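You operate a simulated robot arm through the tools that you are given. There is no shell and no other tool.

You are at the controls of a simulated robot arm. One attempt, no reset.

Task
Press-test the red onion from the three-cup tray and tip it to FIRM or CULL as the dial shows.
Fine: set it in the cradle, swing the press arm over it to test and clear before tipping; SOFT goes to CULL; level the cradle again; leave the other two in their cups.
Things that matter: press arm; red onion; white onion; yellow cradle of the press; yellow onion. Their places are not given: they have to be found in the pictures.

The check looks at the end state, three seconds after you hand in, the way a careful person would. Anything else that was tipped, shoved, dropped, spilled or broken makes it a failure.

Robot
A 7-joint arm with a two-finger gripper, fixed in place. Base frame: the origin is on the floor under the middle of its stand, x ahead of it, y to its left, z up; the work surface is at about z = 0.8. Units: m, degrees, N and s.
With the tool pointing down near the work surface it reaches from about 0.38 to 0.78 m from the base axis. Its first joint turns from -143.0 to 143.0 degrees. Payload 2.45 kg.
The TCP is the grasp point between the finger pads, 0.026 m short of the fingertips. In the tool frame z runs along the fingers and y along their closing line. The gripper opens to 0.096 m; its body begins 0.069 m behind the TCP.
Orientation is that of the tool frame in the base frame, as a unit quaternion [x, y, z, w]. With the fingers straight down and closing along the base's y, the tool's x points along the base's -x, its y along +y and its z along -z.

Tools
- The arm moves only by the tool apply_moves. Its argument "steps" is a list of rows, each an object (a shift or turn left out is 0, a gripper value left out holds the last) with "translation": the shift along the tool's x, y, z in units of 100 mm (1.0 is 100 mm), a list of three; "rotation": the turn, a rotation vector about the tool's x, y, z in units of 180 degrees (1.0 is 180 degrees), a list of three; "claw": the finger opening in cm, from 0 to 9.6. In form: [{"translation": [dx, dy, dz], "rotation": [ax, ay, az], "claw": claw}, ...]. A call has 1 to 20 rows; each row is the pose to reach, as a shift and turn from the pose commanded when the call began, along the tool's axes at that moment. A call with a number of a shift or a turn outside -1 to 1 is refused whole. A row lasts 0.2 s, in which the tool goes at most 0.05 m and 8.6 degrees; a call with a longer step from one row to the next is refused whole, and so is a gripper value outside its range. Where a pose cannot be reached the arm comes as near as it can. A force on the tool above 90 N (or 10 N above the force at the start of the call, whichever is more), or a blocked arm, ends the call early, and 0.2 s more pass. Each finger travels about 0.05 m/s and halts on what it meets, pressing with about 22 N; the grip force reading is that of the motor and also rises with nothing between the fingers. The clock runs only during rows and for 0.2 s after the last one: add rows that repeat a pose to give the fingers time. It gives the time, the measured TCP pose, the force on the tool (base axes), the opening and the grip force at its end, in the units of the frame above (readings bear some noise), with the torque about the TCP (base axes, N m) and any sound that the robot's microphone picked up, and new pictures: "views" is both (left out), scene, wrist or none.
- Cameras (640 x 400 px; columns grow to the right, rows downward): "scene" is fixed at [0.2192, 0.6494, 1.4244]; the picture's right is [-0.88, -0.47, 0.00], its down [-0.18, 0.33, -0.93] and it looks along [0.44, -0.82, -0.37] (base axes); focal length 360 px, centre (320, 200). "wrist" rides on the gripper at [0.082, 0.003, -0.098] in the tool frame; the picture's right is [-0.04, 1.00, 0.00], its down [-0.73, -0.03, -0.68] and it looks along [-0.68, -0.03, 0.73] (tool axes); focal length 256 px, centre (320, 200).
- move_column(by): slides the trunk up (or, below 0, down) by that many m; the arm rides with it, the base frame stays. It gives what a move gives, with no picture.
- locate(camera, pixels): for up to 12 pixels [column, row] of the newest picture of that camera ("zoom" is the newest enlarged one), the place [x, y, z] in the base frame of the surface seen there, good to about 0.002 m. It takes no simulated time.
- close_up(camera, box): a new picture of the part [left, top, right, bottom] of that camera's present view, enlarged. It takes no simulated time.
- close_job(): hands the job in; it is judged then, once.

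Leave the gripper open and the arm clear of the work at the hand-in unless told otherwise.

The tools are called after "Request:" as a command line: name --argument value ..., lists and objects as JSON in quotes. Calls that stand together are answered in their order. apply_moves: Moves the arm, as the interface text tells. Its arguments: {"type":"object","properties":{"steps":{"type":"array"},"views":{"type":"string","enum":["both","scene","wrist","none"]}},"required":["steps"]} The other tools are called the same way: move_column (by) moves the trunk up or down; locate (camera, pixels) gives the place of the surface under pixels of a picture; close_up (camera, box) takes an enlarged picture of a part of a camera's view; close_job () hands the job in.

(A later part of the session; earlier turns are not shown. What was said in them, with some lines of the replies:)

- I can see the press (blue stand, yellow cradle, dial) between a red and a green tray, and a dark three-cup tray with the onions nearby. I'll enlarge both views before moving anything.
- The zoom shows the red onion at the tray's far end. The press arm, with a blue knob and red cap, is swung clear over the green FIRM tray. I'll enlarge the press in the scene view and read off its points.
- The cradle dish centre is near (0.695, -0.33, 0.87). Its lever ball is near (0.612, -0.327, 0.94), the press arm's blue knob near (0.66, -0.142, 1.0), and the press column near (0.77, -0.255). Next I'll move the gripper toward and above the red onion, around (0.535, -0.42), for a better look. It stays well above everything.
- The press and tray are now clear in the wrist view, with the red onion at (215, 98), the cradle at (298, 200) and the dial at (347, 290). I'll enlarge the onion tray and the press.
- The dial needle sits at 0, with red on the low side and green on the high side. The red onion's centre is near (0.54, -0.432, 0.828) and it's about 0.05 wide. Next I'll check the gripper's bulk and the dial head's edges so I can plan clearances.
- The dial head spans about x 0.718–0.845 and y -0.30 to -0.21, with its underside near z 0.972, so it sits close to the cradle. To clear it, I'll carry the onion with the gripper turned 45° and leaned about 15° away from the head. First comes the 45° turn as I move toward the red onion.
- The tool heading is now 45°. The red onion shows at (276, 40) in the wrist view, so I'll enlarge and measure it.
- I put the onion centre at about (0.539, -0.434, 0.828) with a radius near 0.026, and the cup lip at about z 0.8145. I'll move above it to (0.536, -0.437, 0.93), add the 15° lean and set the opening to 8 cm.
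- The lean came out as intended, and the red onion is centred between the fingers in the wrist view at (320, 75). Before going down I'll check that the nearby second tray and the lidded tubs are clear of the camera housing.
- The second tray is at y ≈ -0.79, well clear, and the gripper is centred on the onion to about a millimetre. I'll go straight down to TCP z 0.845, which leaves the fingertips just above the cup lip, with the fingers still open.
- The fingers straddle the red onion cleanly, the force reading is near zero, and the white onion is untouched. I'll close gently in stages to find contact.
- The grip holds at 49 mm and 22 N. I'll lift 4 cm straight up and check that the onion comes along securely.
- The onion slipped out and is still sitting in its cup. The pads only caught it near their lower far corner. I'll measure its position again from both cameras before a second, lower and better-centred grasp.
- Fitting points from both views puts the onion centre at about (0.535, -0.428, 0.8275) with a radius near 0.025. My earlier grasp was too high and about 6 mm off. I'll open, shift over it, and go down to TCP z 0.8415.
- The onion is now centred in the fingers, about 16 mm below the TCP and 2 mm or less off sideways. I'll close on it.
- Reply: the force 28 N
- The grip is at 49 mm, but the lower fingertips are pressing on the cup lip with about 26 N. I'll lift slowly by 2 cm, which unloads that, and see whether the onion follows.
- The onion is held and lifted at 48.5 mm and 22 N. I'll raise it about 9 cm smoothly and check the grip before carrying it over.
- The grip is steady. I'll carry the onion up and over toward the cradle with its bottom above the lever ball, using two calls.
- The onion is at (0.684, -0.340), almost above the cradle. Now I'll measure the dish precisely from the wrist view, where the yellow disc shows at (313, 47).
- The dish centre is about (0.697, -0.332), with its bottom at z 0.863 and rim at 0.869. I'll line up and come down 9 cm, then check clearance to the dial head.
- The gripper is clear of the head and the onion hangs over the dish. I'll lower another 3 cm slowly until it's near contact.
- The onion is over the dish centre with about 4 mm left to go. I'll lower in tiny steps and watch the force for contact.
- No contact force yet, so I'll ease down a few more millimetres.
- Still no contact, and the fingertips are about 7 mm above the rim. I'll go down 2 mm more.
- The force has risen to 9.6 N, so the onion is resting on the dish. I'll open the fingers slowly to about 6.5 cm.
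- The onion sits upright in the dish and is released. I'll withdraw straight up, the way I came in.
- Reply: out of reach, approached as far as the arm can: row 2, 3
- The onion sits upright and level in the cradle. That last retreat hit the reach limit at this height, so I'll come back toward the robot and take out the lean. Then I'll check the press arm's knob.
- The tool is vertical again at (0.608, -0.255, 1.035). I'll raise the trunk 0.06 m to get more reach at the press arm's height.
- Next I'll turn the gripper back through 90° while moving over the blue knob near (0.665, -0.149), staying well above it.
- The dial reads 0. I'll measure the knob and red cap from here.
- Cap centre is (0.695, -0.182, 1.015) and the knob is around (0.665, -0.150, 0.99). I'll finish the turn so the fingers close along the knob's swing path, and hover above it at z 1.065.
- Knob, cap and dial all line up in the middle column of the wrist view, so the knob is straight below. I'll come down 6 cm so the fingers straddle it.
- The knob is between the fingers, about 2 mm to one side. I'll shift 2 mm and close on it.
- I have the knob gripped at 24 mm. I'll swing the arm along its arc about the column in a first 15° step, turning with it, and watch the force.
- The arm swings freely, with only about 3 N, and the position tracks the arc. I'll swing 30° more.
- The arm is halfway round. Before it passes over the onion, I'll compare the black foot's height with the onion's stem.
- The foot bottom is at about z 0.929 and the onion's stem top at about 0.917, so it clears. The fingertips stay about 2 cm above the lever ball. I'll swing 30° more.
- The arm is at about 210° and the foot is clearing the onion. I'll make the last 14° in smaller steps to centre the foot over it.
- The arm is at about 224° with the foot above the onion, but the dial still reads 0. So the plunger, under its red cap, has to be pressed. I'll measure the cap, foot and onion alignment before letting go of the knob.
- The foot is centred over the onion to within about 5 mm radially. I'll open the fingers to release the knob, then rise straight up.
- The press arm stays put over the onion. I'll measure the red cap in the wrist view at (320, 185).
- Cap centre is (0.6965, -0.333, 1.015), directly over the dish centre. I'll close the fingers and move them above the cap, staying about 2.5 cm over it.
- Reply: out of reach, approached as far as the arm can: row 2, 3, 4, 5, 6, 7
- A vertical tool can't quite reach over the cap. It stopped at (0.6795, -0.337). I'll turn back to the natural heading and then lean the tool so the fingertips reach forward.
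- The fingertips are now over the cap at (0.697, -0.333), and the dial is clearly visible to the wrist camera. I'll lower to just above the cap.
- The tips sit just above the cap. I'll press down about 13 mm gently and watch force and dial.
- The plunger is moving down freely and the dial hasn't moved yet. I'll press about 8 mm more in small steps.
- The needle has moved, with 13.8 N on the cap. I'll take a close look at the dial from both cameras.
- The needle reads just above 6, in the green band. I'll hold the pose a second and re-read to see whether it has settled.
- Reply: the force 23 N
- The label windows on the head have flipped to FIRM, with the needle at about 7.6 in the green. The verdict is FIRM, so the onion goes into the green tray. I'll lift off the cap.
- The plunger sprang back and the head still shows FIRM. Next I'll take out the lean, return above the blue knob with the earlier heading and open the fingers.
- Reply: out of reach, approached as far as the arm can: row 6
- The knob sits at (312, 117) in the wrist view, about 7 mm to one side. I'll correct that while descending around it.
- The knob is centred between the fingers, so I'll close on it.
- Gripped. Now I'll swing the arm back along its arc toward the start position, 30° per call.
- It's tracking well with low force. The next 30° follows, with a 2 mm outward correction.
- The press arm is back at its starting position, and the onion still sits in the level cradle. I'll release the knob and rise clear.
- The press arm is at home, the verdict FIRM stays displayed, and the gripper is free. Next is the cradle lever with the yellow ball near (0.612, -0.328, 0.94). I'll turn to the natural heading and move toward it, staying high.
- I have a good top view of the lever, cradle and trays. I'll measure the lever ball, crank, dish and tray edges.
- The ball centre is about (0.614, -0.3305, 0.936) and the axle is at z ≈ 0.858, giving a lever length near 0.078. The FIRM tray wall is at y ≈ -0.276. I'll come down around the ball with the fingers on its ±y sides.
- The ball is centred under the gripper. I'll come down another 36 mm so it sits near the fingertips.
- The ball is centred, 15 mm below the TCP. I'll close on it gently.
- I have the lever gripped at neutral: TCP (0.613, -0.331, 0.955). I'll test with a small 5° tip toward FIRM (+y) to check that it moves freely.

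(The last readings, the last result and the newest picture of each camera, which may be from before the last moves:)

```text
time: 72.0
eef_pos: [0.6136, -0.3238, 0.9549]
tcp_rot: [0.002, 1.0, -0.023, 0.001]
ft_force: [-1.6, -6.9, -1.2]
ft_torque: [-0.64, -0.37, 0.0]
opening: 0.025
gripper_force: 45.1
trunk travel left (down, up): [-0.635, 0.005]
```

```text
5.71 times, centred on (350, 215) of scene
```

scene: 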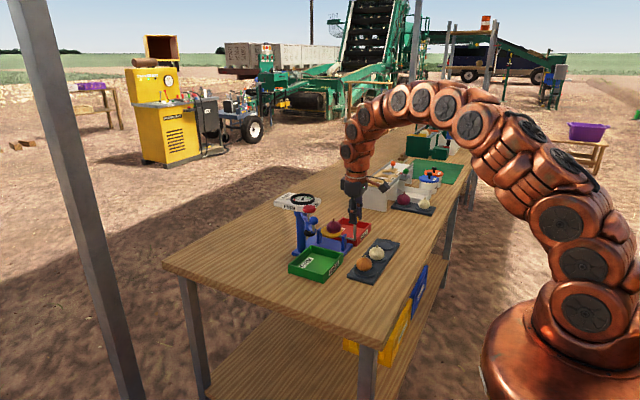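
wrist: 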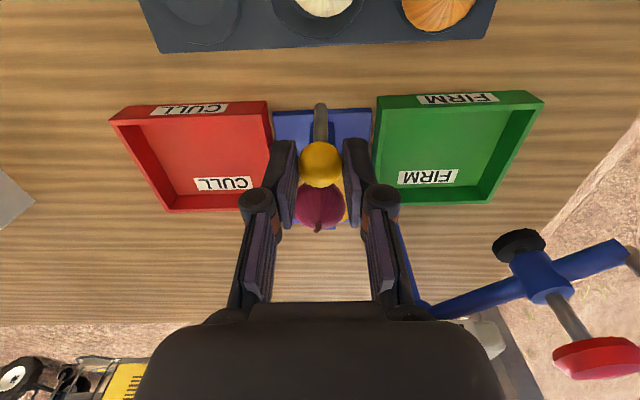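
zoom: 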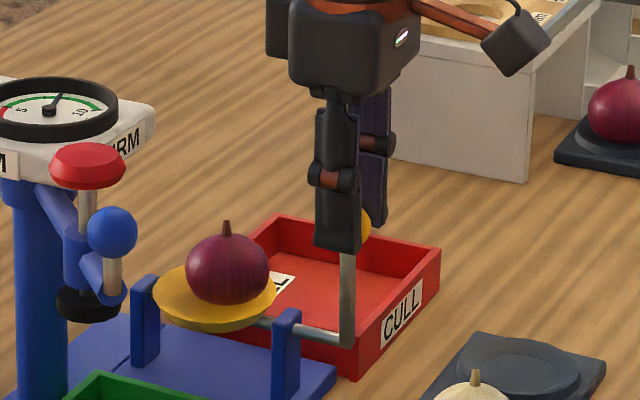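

It moves smoothly with about 7 N. I'll continue tipping to about 43° so the onion rolls into the FIRM tray.

Request:
apply_moves --steps '[{"translation": [0, 0.105, 0.0105], "rotation": [0.0194, 0, 0]}, {"translation": [0, 0.223, 0.037], "rotation": [0.0417, 0, 0]}, {"translation": [0, 0.336, 0.079], "rotation": [0.0639, 0, 0]}, {"translation": [0, 0.442, 0.136], "rotation": [0.0861, 0, 0]}, {"translation": [0, 0.528, 0.197], "rotation": [0.1056, 0, 0]}, {"translation": [0, 0.528, 0.197], "rotation": [0.1056, 0, 0]}, {"translation": [0, 0.528, 0.197], "rotation": [0.1056, 0, 0]}]'

Request:
close_up --camera "scene" --box '[280, 180, 380, 280]'

```text
time: 73.6
eef_pos: [0.6127, -0.2694, 0.9317]
tcp_rot: [0.001, 0.982, -0.186, 0.0]
ft_force: [1.9, 1.9, 1.0]
ft_torque: [0.05, -0.08, 0.07]
opening: 0.0249
gripper_force: 45.1
trunk travel left (down, up): [-0.635, 0.005]
```

scene: 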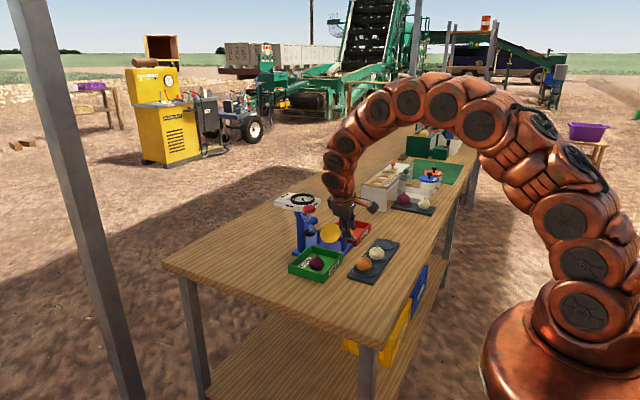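
wrist: 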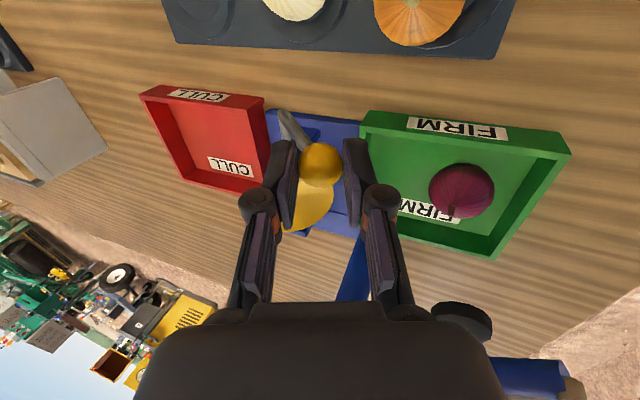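

```text
4.00 times, centred on (330, 230) of scene
```

zoom: 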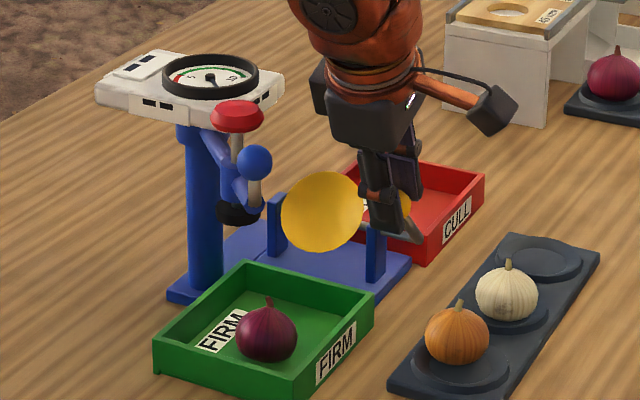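

The red onion is in the green FIRM tray and the other two are still in their cups. Next I'll bring the lever back along the same arc to level the cradle.

Request:
apply_moves --steps '[{"translation": [0, -0.102, -0.03], "rotation": [-0.0194, 0, 0]}, {"translation": [0, -0.22, -0.049], "rotation": [-0.0417, 0, 0]}, {"translation": [0, -0.34, -0.052], "rotation": [-0.0639, 0, 0]}, {"translation": [0, -0.461, -0.04], "rotation": [-0.0861, 0, 0]}, {"translation": [0, -0.563, -0.016], "rotation": [-0.1056, 0, 0]}, {"translation": [0, -0.635, 0.009], "rotation": [-0.1194, 0, 0]}, {"translation": [0, -0.635, 0.009], "rotation": [-0.1194, 0, 0]}]'

Request:
close_up --camera "scene" --box '[290, 190, 370, 260]'

```text
time: 75.2
eef_pos: [0.6133, -0.3321, 0.9548]
tcp_rot: [0.0, 1.0, 0.0, -0.001]
ft_force: [-9.2, 4.8, -4.3]
ft_torque: [0.38, 0.55, 0.15]
opening: 0.0253
gripper_force: 44.8
trunk travel left (down, up): [-0.635, 0.005]
```

scene: 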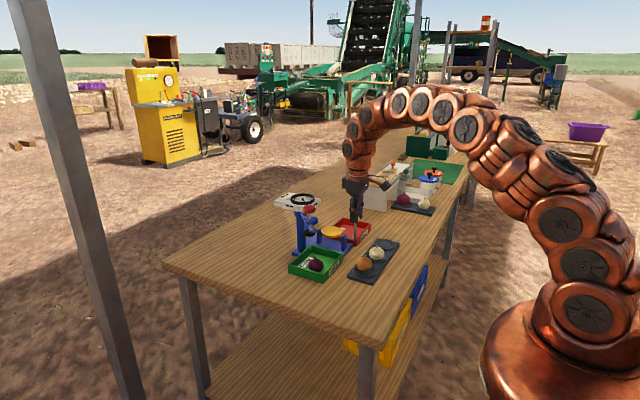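
wrist: 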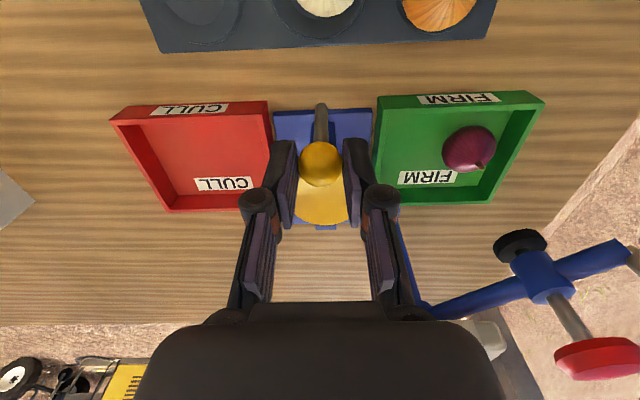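

```text
5.71 times, centred on (330, 225) of scene
```

zoom: 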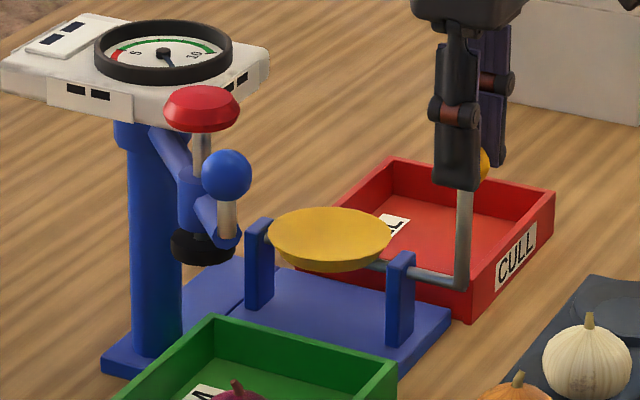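

The cradle looks level again. I'll check the dish rim heights before releasing.

Request:
locate --camera "zoom" --pixels '[[275, 240], [388, 232], [330, 262], [330, 213], [300, 252], [365, 217], [330, 240]]'

Request:
apply_moves --steps '[{"claw": 2.6}, {"claw": 3.2}, {"claw": 4.2}, {"claw": 5.2}, {"claw": 5.5}, {"claw": 5.5}]'

```text
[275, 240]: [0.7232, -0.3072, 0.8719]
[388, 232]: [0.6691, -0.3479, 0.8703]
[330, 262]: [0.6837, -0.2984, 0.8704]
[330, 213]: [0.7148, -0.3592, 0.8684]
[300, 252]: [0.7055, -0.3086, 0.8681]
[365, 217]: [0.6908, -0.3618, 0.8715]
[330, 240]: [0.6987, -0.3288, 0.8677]
```

```text
time: 76.6
eef_pos: [0.6146, -0.3324, 0.9558]
tcp_rot: [0.001, 1.0, 0.001, -0.001]
ft_force: [0.7, 0.3, -0.9]
ft_torque: [0.0, 0.02, 0.02]
opening: 0.0549
gripper_force: 0.1
trunk travel left (down, up): [-0.635, 0.005]
```

scene: 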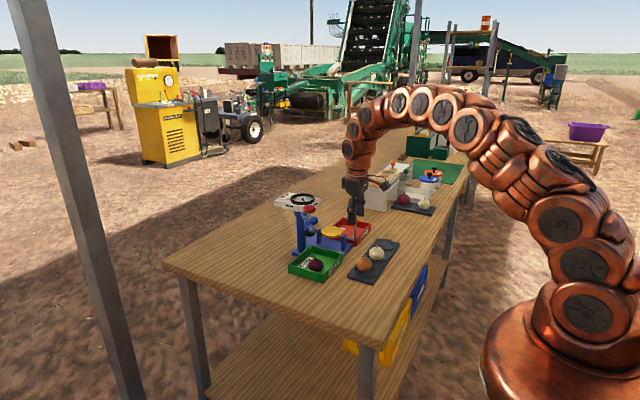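
wrist: 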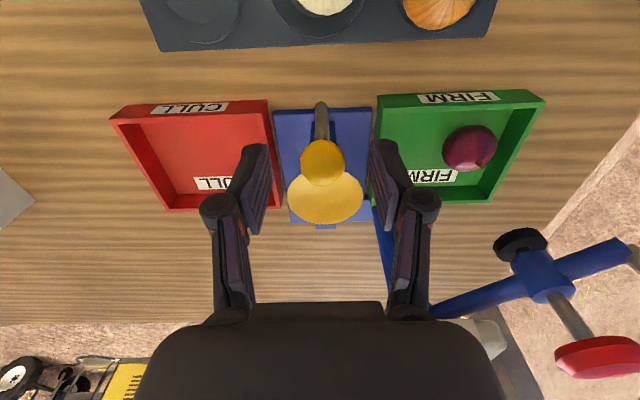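

The rim heights are all about 0.870, so the cradle is level, and the ball is released. I'll rise straight up.

Request:
apply_moves --steps '[{"translation": [0, 0, -0.1], "claw": 5.5}, {"translation": [0, 0, -0.3], "claw": 5.5}, {"translation": [0, 0, -0.55], "claw": 5.5}, {"translation": [0, 0, -0.8], "claw": 5.5}, {"translation": [0, 0, -1.0], "claw": 6.5}]' --views "none"

Request:
apply_moves --steps '[{"translation": [0.25, 0, -0.1], "claw": 8.0}, {"translation": [0.5, 0, -0.2], "claw": 9.0}, {"translation": [0.75, 0, -0.3], "claw": 9.6}, {"translation": [1.0, 0, -0.4], "claw": 9.6}]'

Request:
close_up --camera "scene" --box '[280, 180, 400, 290]'

Request:
close_up --camera "wrist" --box '[170, 40, 490, 260]'

```text
time: 77.8
eef_pos: [0.6141, -0.3304, 1.0557]
tcp_rot: [0.001, 1.0, 0.0, 0.0]
ft_force: [0.4, 0.7, 0.5]
ft_torque: [-0.02, 0.0, 0.0]
opening: 0.0649
gripper_force: 0.0
trunk travel left (down, up): [-0.635, 0.005]
```

```text
time: 78.8
eef_pos: [0.5151, -0.3313, 1.0949]
tcp_rot: [0.0, 1.0, -0.001, 0.0]
ft_force: [0.8, -0.6, 0.0]
ft_torque: [-0.01, 0.02, 0.0]
opening: 0.0959
gripper_force: 0.0
trunk travel left (down, up): [-0.635, 0.005]
```

scene: 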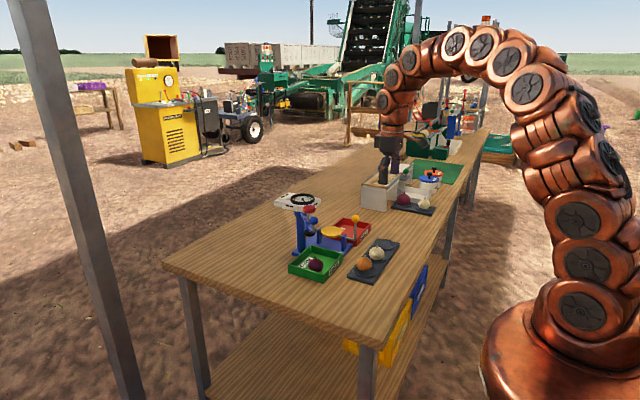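
wrist: 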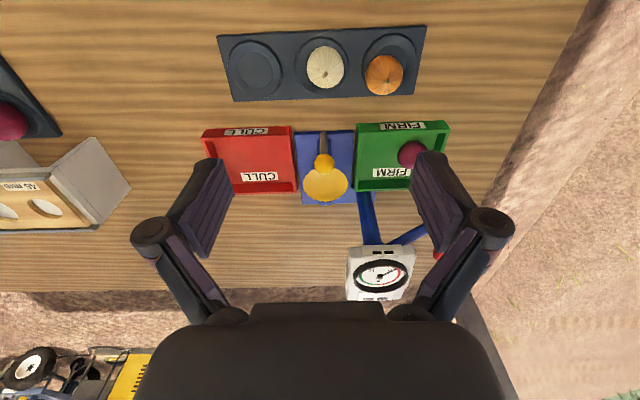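

```text
3.64 times, centred on (340, 235) of scene
```

zoom: 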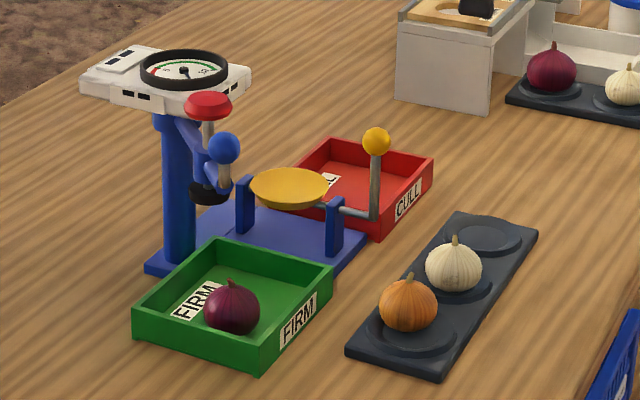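

```text
1.82 times, centred on (330, 150) of wrist
```

zoom: 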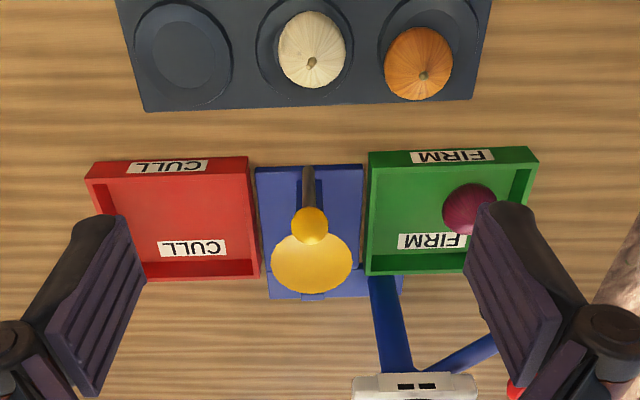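

Everything matches the start except the red onion, which rests in the FIRM tray. The white and yellow onions are in their cups, the cradle is level and the press arm is home. I'll back the arm off a little further before handing in.

Request:
apply_moves --steps '[{"translation": [0.1, 0.25, -0.2], "claw": 9.6}, {"translation": [0.2, 0.5, -0.4], "claw": 9.6}, {"translation": [0.3, 0.75, -0.6], "claw": 9.6}, {"translation": [0.3, 1.0, -0.8], "claw": 9.6}, {"translation": [0.3, 1.0, -0.8], "claw": 9.6}]'

Request:
close_up --camera "scene" --box '[280, 180, 400, 290]'

```text
time: 80.0
eef_pos: [0.4834, -0.2287, 1.1758]
tcp_rot: [0.0, 1.0, 0.0, 0.001]
ft_force: [0.3, -1.0, 0.4]
ft_torque: [-0.03, -0.02, 0.0]
opening: 0.0961
gripper_force: 0.1
trunk travel left (down, up): [-0.635, 0.005]
```

scene: 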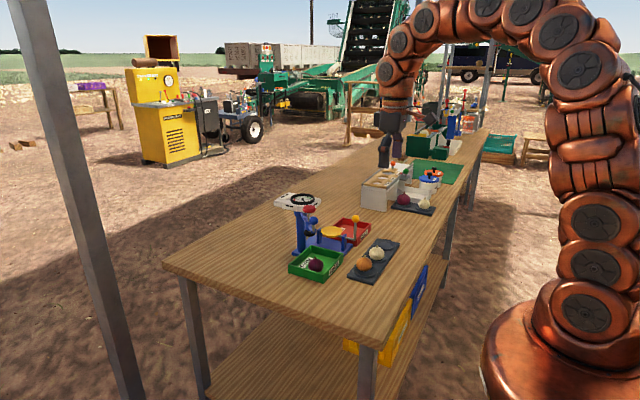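
wrist: 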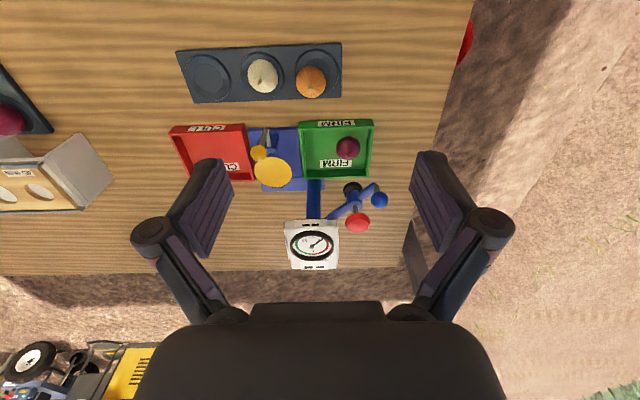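

```text
3.64 times, centred on (340, 235) of scene
```

zoom: 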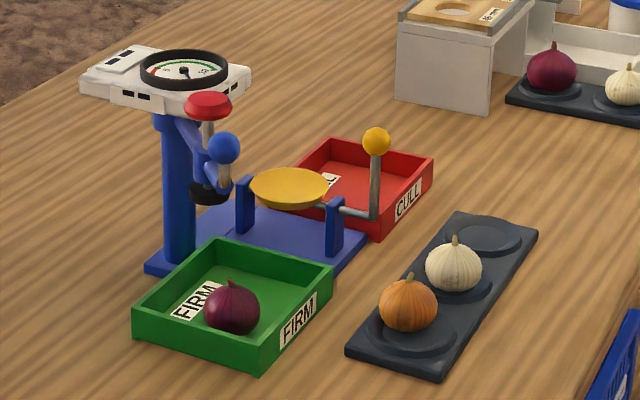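

All steady: the red onion is in FIRM, the cradle is level, the press arm is clear, the other onions are untouched, and the gripper is open and away. I'm handing in.

Request:
close_job

```text
The job is handed in.
```

The red onion tested FIRM and is now in the green FIRM tray. I've handed the job in, and no verdict has come back yet.

- **Test:** pressing the red cap over the onion took the needle to about 7.6, in the green, and the head's labels turned to FIRM.
- **Press arm:** I swung it back to its starting position before tipping.
- **Cradle:** it is level again, with rim heights all near 0.870 m.
- **Other onions:** the white and yellow onions are still in their cups.
- **Grasp:** my first grip on the red onion slipped while it was still in its cup. On the second try the fingertips pressed on the cup lip with about 26 N. The tray looks unmoved in the pictures.
- **Arm at hand-in:** the gripper is open and well clear of the work. The trunk is 0.06 m higher than at the start; I raised it for reach and left it there.
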